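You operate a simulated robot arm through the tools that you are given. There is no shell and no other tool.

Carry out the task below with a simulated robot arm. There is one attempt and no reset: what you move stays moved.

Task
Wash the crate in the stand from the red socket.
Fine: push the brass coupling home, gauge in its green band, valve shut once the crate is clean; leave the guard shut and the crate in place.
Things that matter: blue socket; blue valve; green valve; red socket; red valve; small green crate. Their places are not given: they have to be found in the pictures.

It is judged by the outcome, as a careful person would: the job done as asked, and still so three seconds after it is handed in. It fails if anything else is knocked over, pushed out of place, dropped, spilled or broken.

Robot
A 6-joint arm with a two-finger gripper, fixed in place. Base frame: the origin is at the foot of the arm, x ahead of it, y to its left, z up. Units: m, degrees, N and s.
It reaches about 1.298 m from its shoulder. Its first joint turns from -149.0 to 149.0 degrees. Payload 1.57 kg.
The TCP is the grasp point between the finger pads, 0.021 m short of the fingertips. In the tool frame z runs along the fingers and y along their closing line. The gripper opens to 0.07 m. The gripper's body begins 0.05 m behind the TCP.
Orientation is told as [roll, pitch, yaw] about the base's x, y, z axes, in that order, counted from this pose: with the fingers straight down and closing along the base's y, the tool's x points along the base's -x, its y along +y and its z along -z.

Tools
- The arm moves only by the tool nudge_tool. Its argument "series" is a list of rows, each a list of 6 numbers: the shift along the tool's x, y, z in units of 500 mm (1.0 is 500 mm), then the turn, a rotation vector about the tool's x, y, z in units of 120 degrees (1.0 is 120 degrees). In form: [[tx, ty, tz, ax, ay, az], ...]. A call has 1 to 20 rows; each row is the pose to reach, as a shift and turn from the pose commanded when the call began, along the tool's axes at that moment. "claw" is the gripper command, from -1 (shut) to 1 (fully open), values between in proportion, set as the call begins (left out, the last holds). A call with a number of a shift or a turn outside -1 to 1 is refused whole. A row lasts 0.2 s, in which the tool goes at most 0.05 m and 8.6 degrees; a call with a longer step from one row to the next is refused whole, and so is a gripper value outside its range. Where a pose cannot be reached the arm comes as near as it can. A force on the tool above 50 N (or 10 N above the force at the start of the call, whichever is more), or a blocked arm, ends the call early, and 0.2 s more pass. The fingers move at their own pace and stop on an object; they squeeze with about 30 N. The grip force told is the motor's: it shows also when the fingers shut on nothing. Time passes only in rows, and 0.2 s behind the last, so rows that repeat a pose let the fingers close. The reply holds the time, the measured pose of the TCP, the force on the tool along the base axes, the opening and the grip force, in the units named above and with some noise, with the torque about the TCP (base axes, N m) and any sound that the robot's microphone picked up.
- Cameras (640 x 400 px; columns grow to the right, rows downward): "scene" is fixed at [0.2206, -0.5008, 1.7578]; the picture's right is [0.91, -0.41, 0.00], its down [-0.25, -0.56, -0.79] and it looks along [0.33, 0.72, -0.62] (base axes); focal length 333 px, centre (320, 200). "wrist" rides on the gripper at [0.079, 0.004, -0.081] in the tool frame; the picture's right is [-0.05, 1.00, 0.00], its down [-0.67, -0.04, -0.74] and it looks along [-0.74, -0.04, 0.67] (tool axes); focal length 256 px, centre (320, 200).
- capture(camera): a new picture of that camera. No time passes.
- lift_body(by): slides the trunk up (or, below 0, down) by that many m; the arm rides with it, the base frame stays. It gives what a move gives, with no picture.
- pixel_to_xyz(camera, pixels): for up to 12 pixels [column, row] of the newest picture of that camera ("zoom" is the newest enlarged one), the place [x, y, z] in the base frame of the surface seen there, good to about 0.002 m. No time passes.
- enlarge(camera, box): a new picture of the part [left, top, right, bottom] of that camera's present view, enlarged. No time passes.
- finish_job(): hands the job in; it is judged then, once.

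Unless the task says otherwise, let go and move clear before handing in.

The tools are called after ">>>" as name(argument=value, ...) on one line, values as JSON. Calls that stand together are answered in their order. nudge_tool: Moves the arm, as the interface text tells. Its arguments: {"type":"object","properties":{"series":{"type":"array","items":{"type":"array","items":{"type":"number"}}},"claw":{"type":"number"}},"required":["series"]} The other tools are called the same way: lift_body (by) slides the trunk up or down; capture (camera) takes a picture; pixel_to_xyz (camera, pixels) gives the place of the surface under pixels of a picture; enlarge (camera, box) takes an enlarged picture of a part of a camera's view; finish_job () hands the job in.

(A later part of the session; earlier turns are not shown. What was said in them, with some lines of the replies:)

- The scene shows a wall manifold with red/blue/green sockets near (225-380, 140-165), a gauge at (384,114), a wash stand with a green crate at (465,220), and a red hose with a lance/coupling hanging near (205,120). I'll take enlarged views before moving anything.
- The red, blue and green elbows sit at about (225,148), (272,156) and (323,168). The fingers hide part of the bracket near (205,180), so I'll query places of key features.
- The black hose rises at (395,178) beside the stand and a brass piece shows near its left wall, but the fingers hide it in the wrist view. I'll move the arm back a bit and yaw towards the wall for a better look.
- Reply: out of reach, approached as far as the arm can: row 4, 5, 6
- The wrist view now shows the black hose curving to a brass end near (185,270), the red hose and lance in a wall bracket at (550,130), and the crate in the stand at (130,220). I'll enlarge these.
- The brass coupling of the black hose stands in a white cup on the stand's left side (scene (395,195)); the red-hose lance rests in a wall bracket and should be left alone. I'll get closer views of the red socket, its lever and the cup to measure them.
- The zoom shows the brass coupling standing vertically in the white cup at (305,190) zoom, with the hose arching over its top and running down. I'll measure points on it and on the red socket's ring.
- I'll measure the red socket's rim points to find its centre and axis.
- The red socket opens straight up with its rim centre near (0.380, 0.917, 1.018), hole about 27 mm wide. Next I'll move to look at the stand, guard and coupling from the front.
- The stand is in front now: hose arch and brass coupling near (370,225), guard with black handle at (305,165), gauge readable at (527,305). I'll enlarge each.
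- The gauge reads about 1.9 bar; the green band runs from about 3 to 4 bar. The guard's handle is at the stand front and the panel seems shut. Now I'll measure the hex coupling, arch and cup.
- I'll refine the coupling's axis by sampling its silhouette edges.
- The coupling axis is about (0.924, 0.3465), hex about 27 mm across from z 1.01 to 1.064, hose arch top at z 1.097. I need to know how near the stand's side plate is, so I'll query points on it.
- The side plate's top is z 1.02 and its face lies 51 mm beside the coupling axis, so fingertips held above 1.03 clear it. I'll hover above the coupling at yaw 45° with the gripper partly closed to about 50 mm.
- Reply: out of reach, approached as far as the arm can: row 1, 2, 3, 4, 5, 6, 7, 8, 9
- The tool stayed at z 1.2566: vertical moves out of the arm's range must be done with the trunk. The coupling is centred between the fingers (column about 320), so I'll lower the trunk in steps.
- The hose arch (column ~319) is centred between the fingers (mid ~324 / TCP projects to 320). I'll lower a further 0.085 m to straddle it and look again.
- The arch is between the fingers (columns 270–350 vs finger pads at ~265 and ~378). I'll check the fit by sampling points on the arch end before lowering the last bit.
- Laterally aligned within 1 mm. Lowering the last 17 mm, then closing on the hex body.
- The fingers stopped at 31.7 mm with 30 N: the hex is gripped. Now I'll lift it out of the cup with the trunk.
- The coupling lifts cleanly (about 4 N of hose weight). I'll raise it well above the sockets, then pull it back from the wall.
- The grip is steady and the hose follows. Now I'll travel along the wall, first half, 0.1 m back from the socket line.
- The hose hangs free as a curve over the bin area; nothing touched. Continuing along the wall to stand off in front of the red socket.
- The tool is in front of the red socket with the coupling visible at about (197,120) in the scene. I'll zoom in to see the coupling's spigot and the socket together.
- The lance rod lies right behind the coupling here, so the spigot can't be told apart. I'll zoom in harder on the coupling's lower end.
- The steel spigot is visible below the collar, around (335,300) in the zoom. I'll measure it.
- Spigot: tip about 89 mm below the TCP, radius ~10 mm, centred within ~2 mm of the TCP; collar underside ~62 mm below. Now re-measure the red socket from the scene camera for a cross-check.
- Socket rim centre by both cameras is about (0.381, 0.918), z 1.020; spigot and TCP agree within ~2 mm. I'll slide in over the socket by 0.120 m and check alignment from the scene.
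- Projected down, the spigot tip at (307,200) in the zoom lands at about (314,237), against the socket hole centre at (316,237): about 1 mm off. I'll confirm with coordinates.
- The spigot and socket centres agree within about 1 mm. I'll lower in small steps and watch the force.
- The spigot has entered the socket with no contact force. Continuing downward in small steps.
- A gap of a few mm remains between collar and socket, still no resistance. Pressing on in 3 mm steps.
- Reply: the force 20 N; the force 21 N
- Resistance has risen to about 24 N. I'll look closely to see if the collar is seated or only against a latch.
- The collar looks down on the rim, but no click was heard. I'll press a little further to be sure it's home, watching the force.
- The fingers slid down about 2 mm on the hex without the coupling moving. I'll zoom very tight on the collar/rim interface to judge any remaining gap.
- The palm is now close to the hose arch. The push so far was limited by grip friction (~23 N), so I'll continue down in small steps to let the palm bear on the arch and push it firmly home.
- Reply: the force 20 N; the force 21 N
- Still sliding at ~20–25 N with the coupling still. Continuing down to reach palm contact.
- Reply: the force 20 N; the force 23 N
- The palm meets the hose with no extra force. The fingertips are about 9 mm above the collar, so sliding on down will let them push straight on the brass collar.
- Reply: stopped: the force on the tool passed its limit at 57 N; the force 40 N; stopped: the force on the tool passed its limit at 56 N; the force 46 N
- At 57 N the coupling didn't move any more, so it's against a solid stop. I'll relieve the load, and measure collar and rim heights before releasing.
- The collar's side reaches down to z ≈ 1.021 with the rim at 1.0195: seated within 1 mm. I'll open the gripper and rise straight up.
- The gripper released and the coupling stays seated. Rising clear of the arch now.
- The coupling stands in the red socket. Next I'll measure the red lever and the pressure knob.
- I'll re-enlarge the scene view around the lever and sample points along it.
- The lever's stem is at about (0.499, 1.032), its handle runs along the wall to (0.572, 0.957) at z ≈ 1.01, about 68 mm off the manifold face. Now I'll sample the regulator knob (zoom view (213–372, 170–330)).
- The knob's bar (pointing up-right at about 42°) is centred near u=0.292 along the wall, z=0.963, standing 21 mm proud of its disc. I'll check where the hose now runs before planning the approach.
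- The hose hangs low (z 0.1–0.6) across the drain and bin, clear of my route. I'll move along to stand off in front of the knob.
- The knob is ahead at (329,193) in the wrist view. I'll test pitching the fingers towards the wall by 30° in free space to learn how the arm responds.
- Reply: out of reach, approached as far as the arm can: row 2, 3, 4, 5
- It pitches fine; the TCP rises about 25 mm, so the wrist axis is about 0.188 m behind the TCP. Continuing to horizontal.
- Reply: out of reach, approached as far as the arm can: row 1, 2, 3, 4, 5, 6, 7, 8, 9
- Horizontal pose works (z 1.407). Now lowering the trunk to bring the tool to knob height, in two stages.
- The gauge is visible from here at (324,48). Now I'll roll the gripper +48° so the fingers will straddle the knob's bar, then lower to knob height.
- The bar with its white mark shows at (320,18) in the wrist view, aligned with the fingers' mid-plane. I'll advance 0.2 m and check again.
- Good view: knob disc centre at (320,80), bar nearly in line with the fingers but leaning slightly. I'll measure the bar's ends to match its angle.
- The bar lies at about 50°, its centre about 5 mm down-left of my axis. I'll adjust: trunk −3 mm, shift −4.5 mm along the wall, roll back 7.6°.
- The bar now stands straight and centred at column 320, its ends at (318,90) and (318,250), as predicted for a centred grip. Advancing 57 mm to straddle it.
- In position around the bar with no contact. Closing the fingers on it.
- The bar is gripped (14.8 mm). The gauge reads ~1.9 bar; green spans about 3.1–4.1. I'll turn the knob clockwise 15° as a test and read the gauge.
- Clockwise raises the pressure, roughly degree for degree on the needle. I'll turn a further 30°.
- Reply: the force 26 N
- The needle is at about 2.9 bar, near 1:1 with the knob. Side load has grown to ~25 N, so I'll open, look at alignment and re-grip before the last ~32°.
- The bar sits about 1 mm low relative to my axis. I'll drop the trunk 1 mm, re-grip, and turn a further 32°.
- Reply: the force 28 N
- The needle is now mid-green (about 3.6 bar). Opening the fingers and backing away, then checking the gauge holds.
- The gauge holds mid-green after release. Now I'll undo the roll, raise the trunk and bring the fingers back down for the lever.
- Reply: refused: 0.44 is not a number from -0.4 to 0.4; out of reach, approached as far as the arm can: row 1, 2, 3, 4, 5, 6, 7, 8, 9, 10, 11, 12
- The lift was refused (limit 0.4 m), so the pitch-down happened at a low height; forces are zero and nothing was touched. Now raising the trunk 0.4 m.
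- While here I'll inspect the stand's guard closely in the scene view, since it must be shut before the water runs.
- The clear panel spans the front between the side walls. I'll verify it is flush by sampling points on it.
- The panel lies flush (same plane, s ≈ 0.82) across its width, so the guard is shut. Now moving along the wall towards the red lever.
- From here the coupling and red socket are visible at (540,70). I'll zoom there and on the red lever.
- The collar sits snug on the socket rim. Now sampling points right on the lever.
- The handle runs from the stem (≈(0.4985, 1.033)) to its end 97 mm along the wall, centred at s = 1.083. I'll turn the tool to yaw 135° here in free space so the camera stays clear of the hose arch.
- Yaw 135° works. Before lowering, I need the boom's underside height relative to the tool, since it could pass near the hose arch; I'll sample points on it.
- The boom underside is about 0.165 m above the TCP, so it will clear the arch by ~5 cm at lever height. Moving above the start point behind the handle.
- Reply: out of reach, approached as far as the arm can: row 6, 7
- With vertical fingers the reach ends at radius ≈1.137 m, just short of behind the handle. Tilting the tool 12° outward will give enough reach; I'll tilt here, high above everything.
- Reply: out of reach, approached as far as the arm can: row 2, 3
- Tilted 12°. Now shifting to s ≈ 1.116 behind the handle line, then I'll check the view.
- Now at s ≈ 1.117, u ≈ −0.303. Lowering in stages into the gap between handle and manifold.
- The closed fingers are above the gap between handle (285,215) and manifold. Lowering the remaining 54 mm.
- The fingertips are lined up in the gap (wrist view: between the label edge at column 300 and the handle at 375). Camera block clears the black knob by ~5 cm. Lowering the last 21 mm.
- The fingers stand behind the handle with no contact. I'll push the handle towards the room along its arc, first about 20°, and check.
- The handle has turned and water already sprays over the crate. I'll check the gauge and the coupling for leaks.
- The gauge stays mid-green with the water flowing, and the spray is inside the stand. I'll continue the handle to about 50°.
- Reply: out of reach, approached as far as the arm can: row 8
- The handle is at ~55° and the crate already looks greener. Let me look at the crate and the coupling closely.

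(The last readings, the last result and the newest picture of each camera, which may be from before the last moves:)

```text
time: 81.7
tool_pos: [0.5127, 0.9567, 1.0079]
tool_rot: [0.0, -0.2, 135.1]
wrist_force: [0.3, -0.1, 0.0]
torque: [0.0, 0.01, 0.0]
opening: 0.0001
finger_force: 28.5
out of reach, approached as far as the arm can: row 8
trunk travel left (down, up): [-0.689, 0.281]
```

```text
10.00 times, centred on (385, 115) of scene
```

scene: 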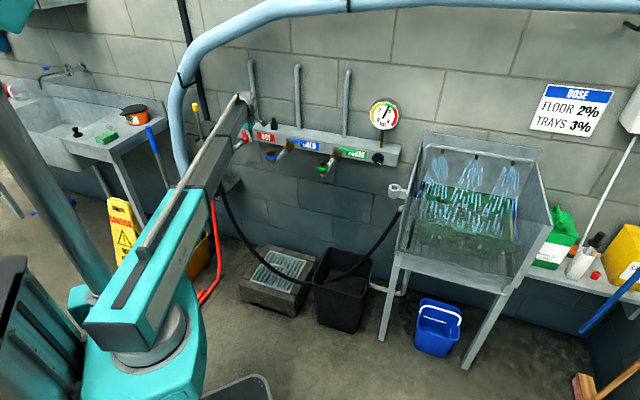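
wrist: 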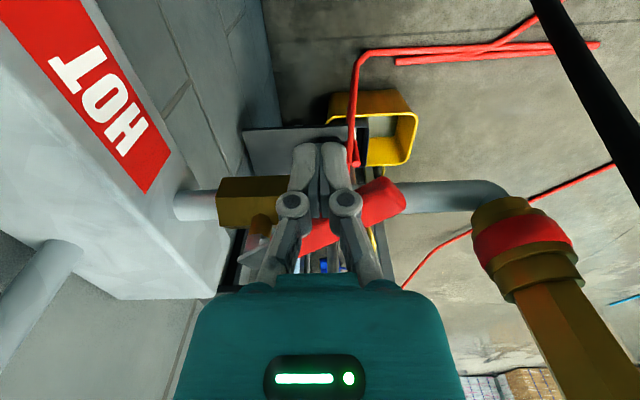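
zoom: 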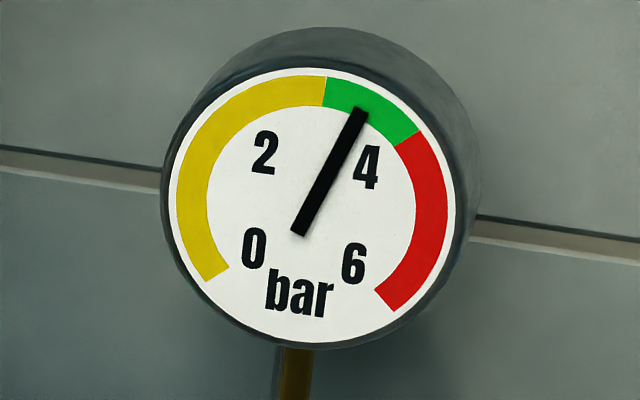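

The collar is flush on the red socket with no leak, the gauge is mid-green, and the crate is getting cleaner. While it washes, I'll rise and reposition to the handle's other side for closing.

>>> lift_body(by=0.07)

>>> capture(camera="wrist")

>>> enlarge(camera="scene", box=[400, 140, 550, 290])

```text
time: 82.8
tool_pos: [0.5134, 0.9587, 1.0772]
tool_rot: [-0.1, -0.1, 135.0]
wrist_force: [0.2, -0.9, 0.7]
torque: [-0.01, -0.02, -0.02]
opening: 0.0
finger_force: 28.8
trunk travel left (down, up): [-0.759, 0.211]
```

```text
taken
```

wrist: 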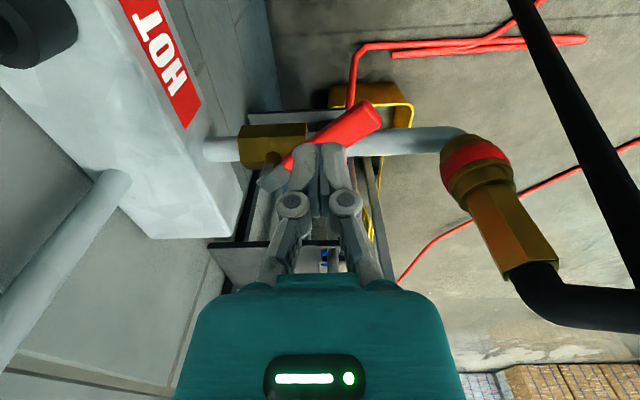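

```text
2.67 times, centred on (475, 215) of scene
```

zoom: 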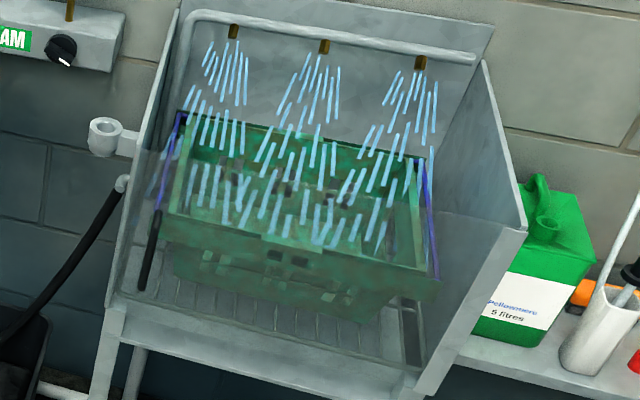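

The crate is nearly clean. I'll measure the handle's present direction for the closing push.

>>> pixel_to_xyz(camera="wrist", pixels=[[375, 112], [360, 105], [370, 128], [330, 125], [345, 145], [290, 160], [270, 180], [265, 165], [350, 125], [380, 118]])

```text
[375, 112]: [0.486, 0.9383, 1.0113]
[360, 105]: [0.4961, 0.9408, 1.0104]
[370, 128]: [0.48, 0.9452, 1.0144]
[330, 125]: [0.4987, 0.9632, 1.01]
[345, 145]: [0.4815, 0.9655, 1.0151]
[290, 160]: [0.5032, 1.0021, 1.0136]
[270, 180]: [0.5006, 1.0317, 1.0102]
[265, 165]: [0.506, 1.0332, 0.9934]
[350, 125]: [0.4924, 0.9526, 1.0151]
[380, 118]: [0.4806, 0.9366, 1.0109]
```

The handle points about 51° open. I'll move over to its other side (towards the coupling side) and lower again, ready to close.

>>> nudge_tool(series=[[-0.03, 0.022, 0, 0, 0, 0], [-0.06, 0.045, 0, 0, 0, 0], [-0.091, 0.0674, 0, 0, 0, 0], [-0.091, 0.0674, 0, 0, 0, 0]])

>>> capture(camera="wrist")

>>> enlarge(camera="scene", box=[400, 140, 550, 290])

```text
time: 83.8
tool_pos: [0.4561, 0.9664, 1.0769]
tool_rot: [-0.1, -0.1, 135.0]
wrist_force: [-0.3, -0.2, -0.2]
torque: [-0.02, -0.04, 0.04]
opening: 0.0
finger_force: 28.4
trunk travel left (down, up): [-0.759, 0.211]
```

```text
taken
```

wrist: 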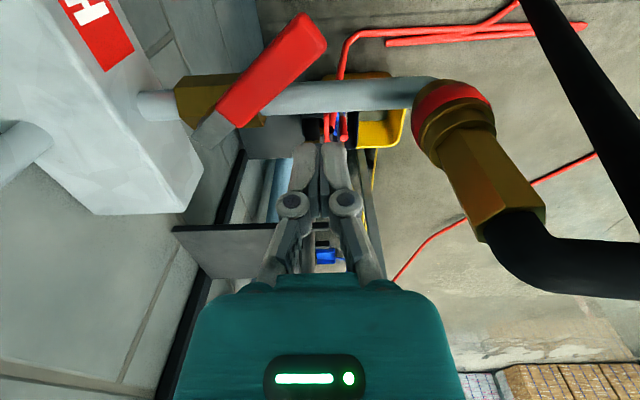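

```text
2.67 times, centred on (475, 215) of scene
```

zoom: 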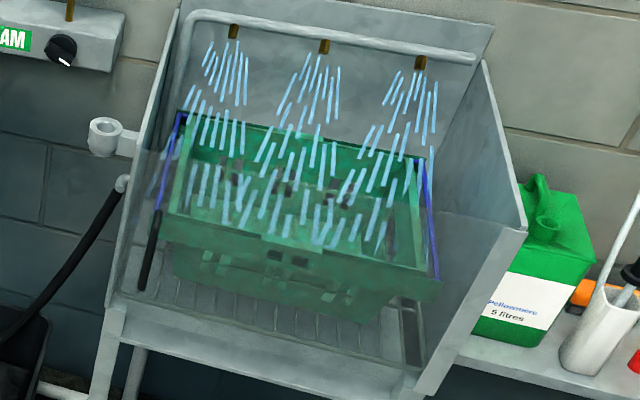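

Almost clean. The fingers are on the coupling side of the handle; I'll lower them to handle height now.

>>> lift_body(by=-0.064)

>>> capture(camera="wrist")

>>> enlarge(camera="scene", box=[400, 140, 550, 290])

```text
time: 84.8
tool_pos: [0.4561, 0.9655, 1.0133]
tool_rot: [0.0, -0.1, 135.0]
wrist_force: [0.0, 0.8, 0.2]
torque: [0.02, -0.01, 0.01]
opening: 0.0
finger_force: 28.3
trunk travel left (down, up): [-0.695, 0.275]
```

```text
taken
```

wrist: 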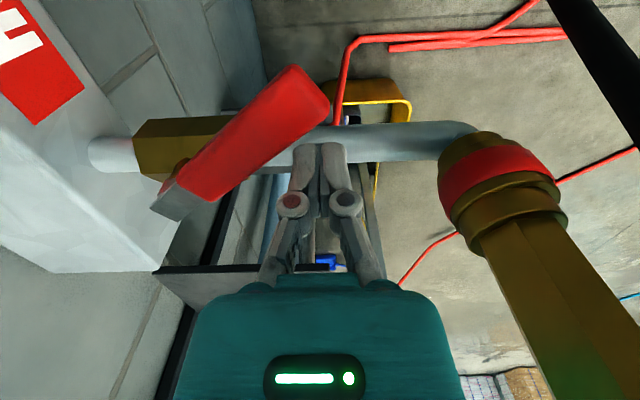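

```text
2.67 times, centred on (475, 215) of scene
```

zoom: 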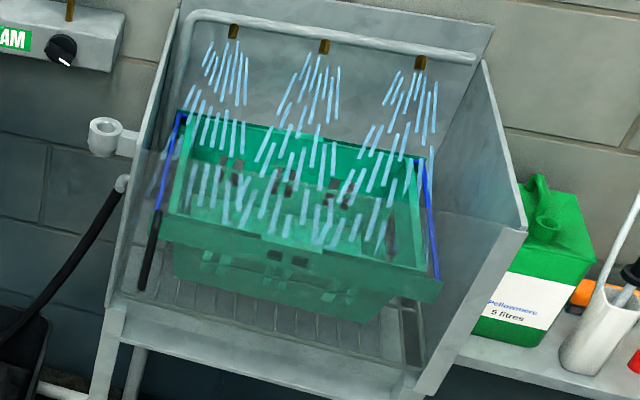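

The crate looks bright green now. I'll wait about two seconds to be sure nothing still changes, then compare.

>>> nudge_tool(series=[[0, 0, 0, 0, 0, 0], [0, 0, 0, 0, 0, 0], [0, 0, 0, 0, 0, 0], [0, 0, 0, 0, 0, 0], [0, 0, 0, 0, 0, 0], [0, 0, 0, 0, 0, 0], [0, 0, 0, 0, 0, 0], [0, 0, 0, 0, 0, 0], [0, 0, 0, 0, 0, 0], [0, 0, 0, 0, 0, 0]])

>>> enlarge(camera="scene", box=[400, 140, 550, 290])

>>> enlarge(camera="scene", box=[420, 180, 520, 260])

```text
time: 87.0
tool_pos: [0.4561, 0.9672, 1.0133]
tool_rot: [-0.1, 0.0, 135.0]
wrist_force: [-0.7, -0.5, 0.5]
torque: [0.0, 0.01, 0.0]
opening: 0.0
finger_force: 28.3
trunk travel left (down, up): [-0.695, 0.275]
```

```text
2.67 times, centred on (475, 215) of scene
```

zoom: 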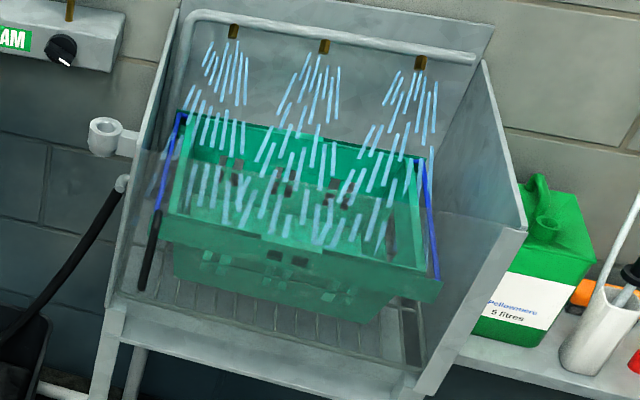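

```text
5.00 times, centred on (470, 220) of scene
```

zoom: 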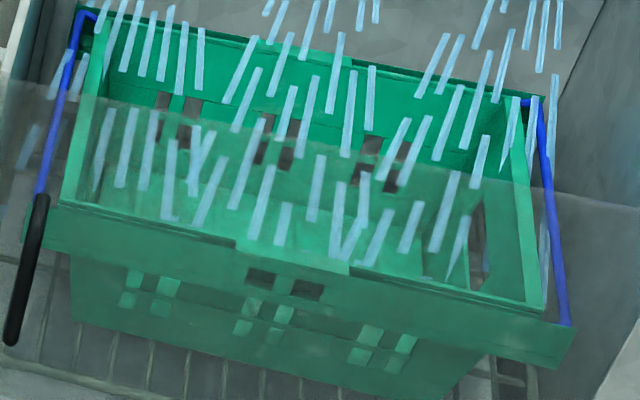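

The crate is clean all over. Now pushing the handle back to its closed position along the arc.

>>> nudge_tool(series=[[0.0096, -0.0077, 0, 0, 0, 0], [0.0192, -0.0154, 0, 0, 0, 0], [0.0318, -0.0217, 0, 0, 0, 0], [0.0444, -0.028, 0, 0, 0, 0], [0.0547, -0.0357, 0, 0, 0, 0], [0.065, -0.0434, 0, 0, 0, 0], [0.0738, -0.0528, 0, 0, 0, 0], [0.0826, -0.0622, 0, 0, 0, 0], [0.0896, -0.0728, 0, 0, 0, 0], [0.0966, -0.0834, 0, 0, 0, 0], [0.1017, -0.0953, 0, 0, 0, 0], [0.1068, -0.1072, 0, 0, 0, 0], [0.1068, -0.1152, 0, 0, 0, 0]])

>>> capture(camera="wrist")

>>> capture(camera="scene")

```text
time: 89.8
tool_pos: [0.5327, 0.9671, 1.0142]
tool_rot: [0.0, -0.1, 134.9]
wrist_force: [-6.7, -7.8, -3.7]
torque: [-0.03, 0.07, 0.0]
opening: 0.0
finger_force: 28.7
trunk travel left (down, up): [-0.695, 0.275]
```

```text
taken
```

wrist: 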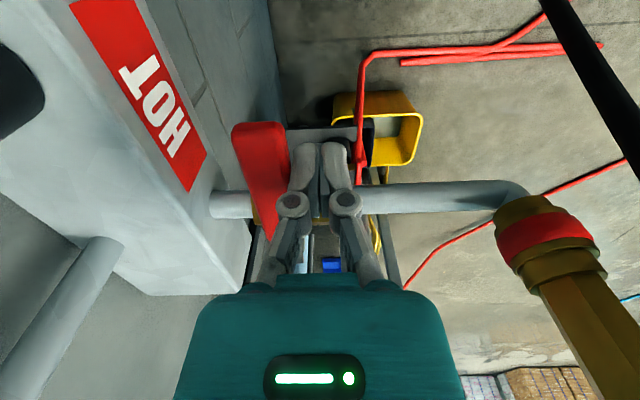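

```text
taken
```

scene: 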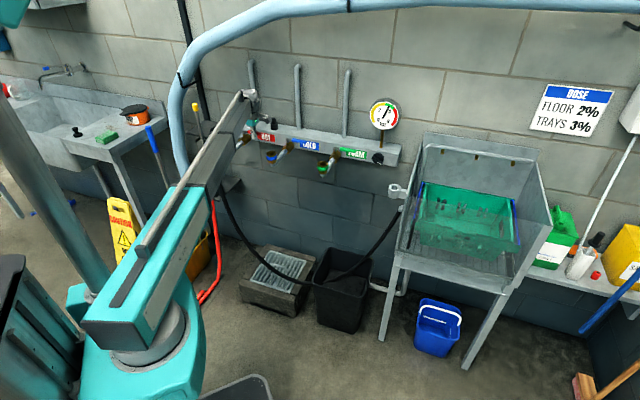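

The spray has stopped and the handle is against its stop (10 N). I'll back off from the handle and rise.

>>> nudge_tool(series=[[0, 0.02, 0, 0, 0, 0], [0, 0.05, 0, 0, 0, 0], [0, 0.05, 0, 0, 0, 0]])

>>> lift_body(by=0.15)

>>> capture(camera="wrist")

>>> capture(camera="scene")

```text
time: 90.6
tool_pos: [0.5176, 0.9533, 1.0127]
tool_rot: [-0.1, -0.2, 134.9]
wrist_force: [0.8, 0.2, 0.0]
torque: [0.0, 0.01, 0.03]
opening: 0.0
finger_force: 29.0
trunk travel left (down, up): [-0.695, 0.275]
```

```text
time: 92.4
tool_pos: [0.5162, 0.9514, 1.1636]
tool_rot: [0.0, -0.1, 135.1]
wrist_force: [0.7, 0.8, -0.3]
torque: [0.01, 0.01, -0.02]
opening: 0.0
finger_force: 28.4
trunk travel left (down, up): [-0.845, 0.125]
```

```text
taken
```

wrist: 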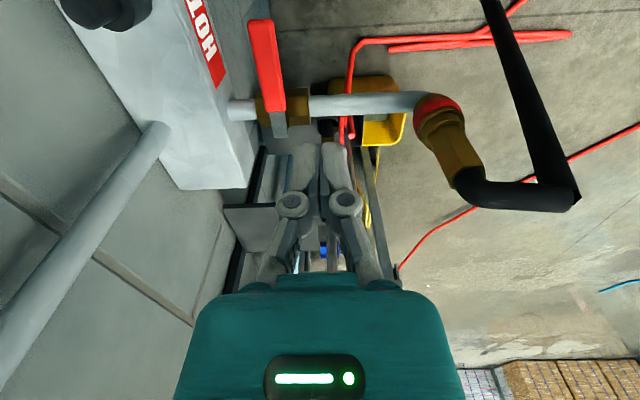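

```text
taken
```

scene: 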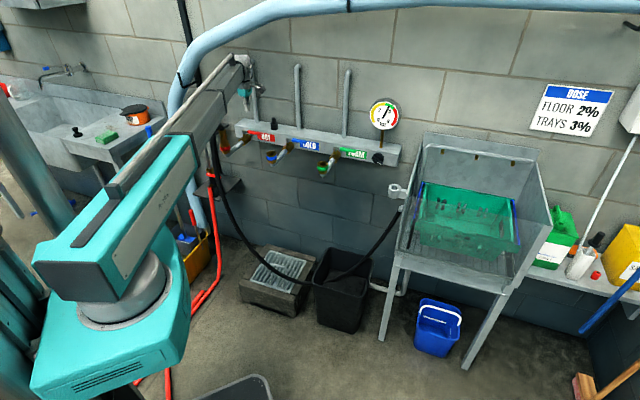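

I'll verify the red handle's final angle, the gauge, the coupling and the stand in close-ups.

>>> pixel_to_xyz(camera="wrist", pixels=[[250, 25], [272, 25], [262, 60], [262, 105], [284, 105], [275, 133], [285, 133], [260, 30]])

>>> enlarge(camera="scene", box=[210, 105, 300, 175])

>>> enlarge(camera="scene", box=[360, 90, 560, 300])

>>> enlarge(camera="scene", box=[365, 95, 405, 135])

```text
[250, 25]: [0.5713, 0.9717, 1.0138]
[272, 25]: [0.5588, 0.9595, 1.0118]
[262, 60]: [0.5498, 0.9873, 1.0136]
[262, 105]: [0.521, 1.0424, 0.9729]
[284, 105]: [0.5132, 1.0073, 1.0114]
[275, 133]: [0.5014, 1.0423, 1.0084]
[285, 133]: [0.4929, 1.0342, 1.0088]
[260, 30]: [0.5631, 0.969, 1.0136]
```

```text
5.71 times, centred on (255, 140) of scene
```

zoom: 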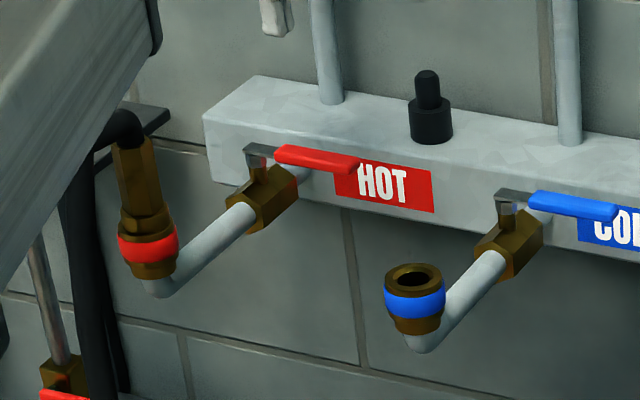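

```text
1.90 times, centred on (460, 195) of scene
```

zoom: 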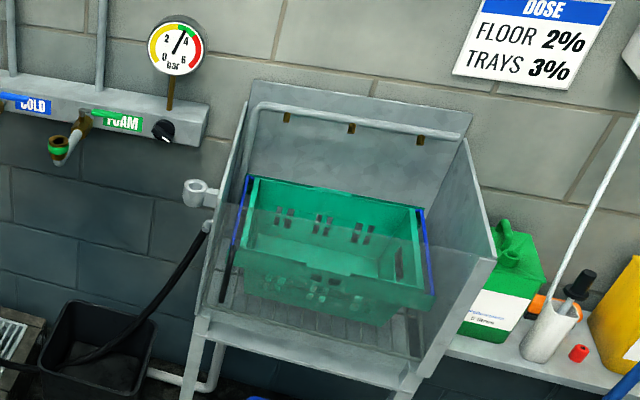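

```text
10.00 times, centred on (385, 115) of scene
```

zoom: 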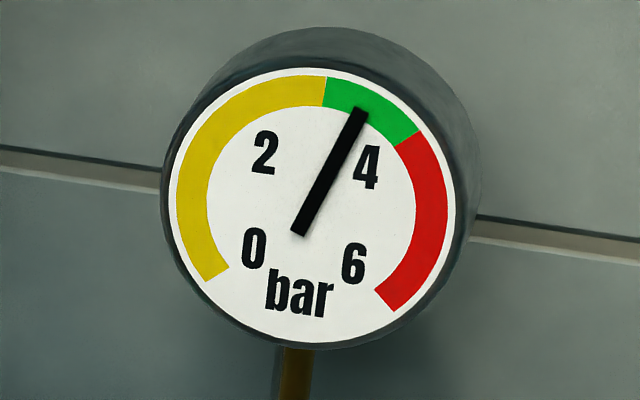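

All checks agree: handle parallel to the wall at its closed position, water off, coupling seated in the red socket, gauge mid-green, crate clean and in place, guard shut. I'll move the arm clear before handing in.

>>> nudge_tool(series=[[0.04, 0.06, 0, 0, 0, 0], [0.08, 0.12, 0, 0, 0, 0], [0.12, 0.18, 0, 0, 0, 0], [0.16, 0.24, 0, 0, 0, 0], [0.2, 0.31, 0, 0, 0, 0], [0.24, 0.38, 0, 0, 0, 0], [0.24, 0.38, 0, 0, 0, 0]])

>>> capture(camera="scene")

>>> enlarge(camera="scene", box=[180, 90, 420, 300])

```text
time: 94.0
tool_pos: [0.468, 0.7336, 1.1633]
tool_rot: [0.0, -0.2, 135.0]
wrist_force: [-0.1, 0.3, -0.3]
torque: [0.0, 0.01, 0.0]
opening: 0.0001
finger_force: 28.5
trunk travel left (down, up): [-0.845, 0.125]
```

```text
taken
```

scene: 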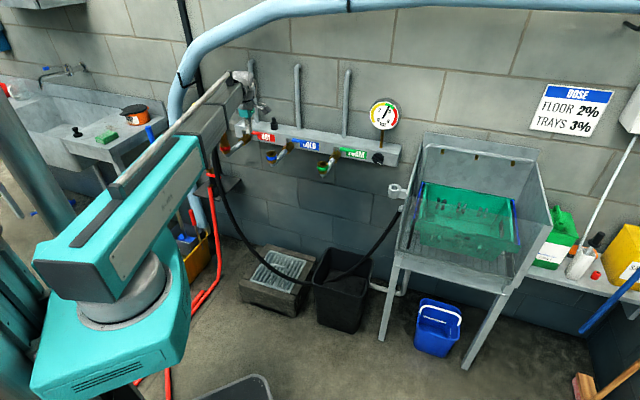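

```text
1.90 times, centred on (300, 195) of scene
```

zoom: 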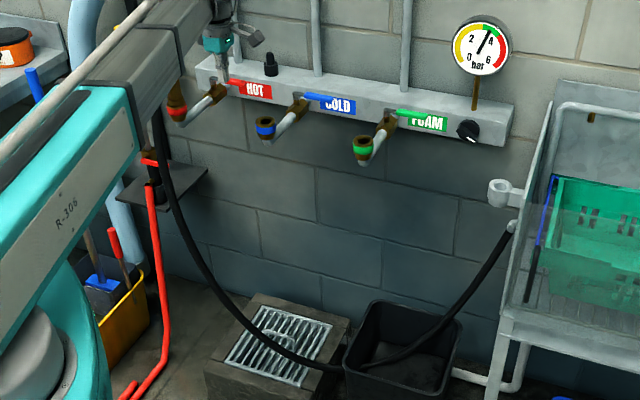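

The arm is clear and everything is as wanted: clean crate in place, guard shut, valves closed, coupling seated in red, gauge in green. Handing in.

>>> finish_job()

```text
The job is handed in.
```

The crate is washed clean from the red socket, and I have handed the job in; the result of the judging has not come back.

- **Coupling:** the brass coupling is pushed home in the red socket, with its collar flush on the rim. I saw no leak while the water ran. There was no click; it stopped moving even under a push of about 57 N.
- **Gauge:** it read about 1.9 bar at the start. I turned the regulator knob clockwise until it read about 3.6 bar, in the middle of the green band. It stayed there with the water running and after the valve was shut.
- **Crate:** it washed to an even bright green. I watched it for about two more seconds with no change before closing the valve.
- **Red valve:** I opened it only part way (about 50°), which gave full spray. It is now shut against its stop and the spray has stopped.
- **Guard and surroundings:** the guard stayed shut and the crate is in place. Nothing looked knocked or spilled in the pictures. The coupling's black hose now hangs across the drain and bin to the stand.

One lift command was refused for being too large. As a result the fingers swung down to point at the floor lower than planned, in open space, and touched nothing.
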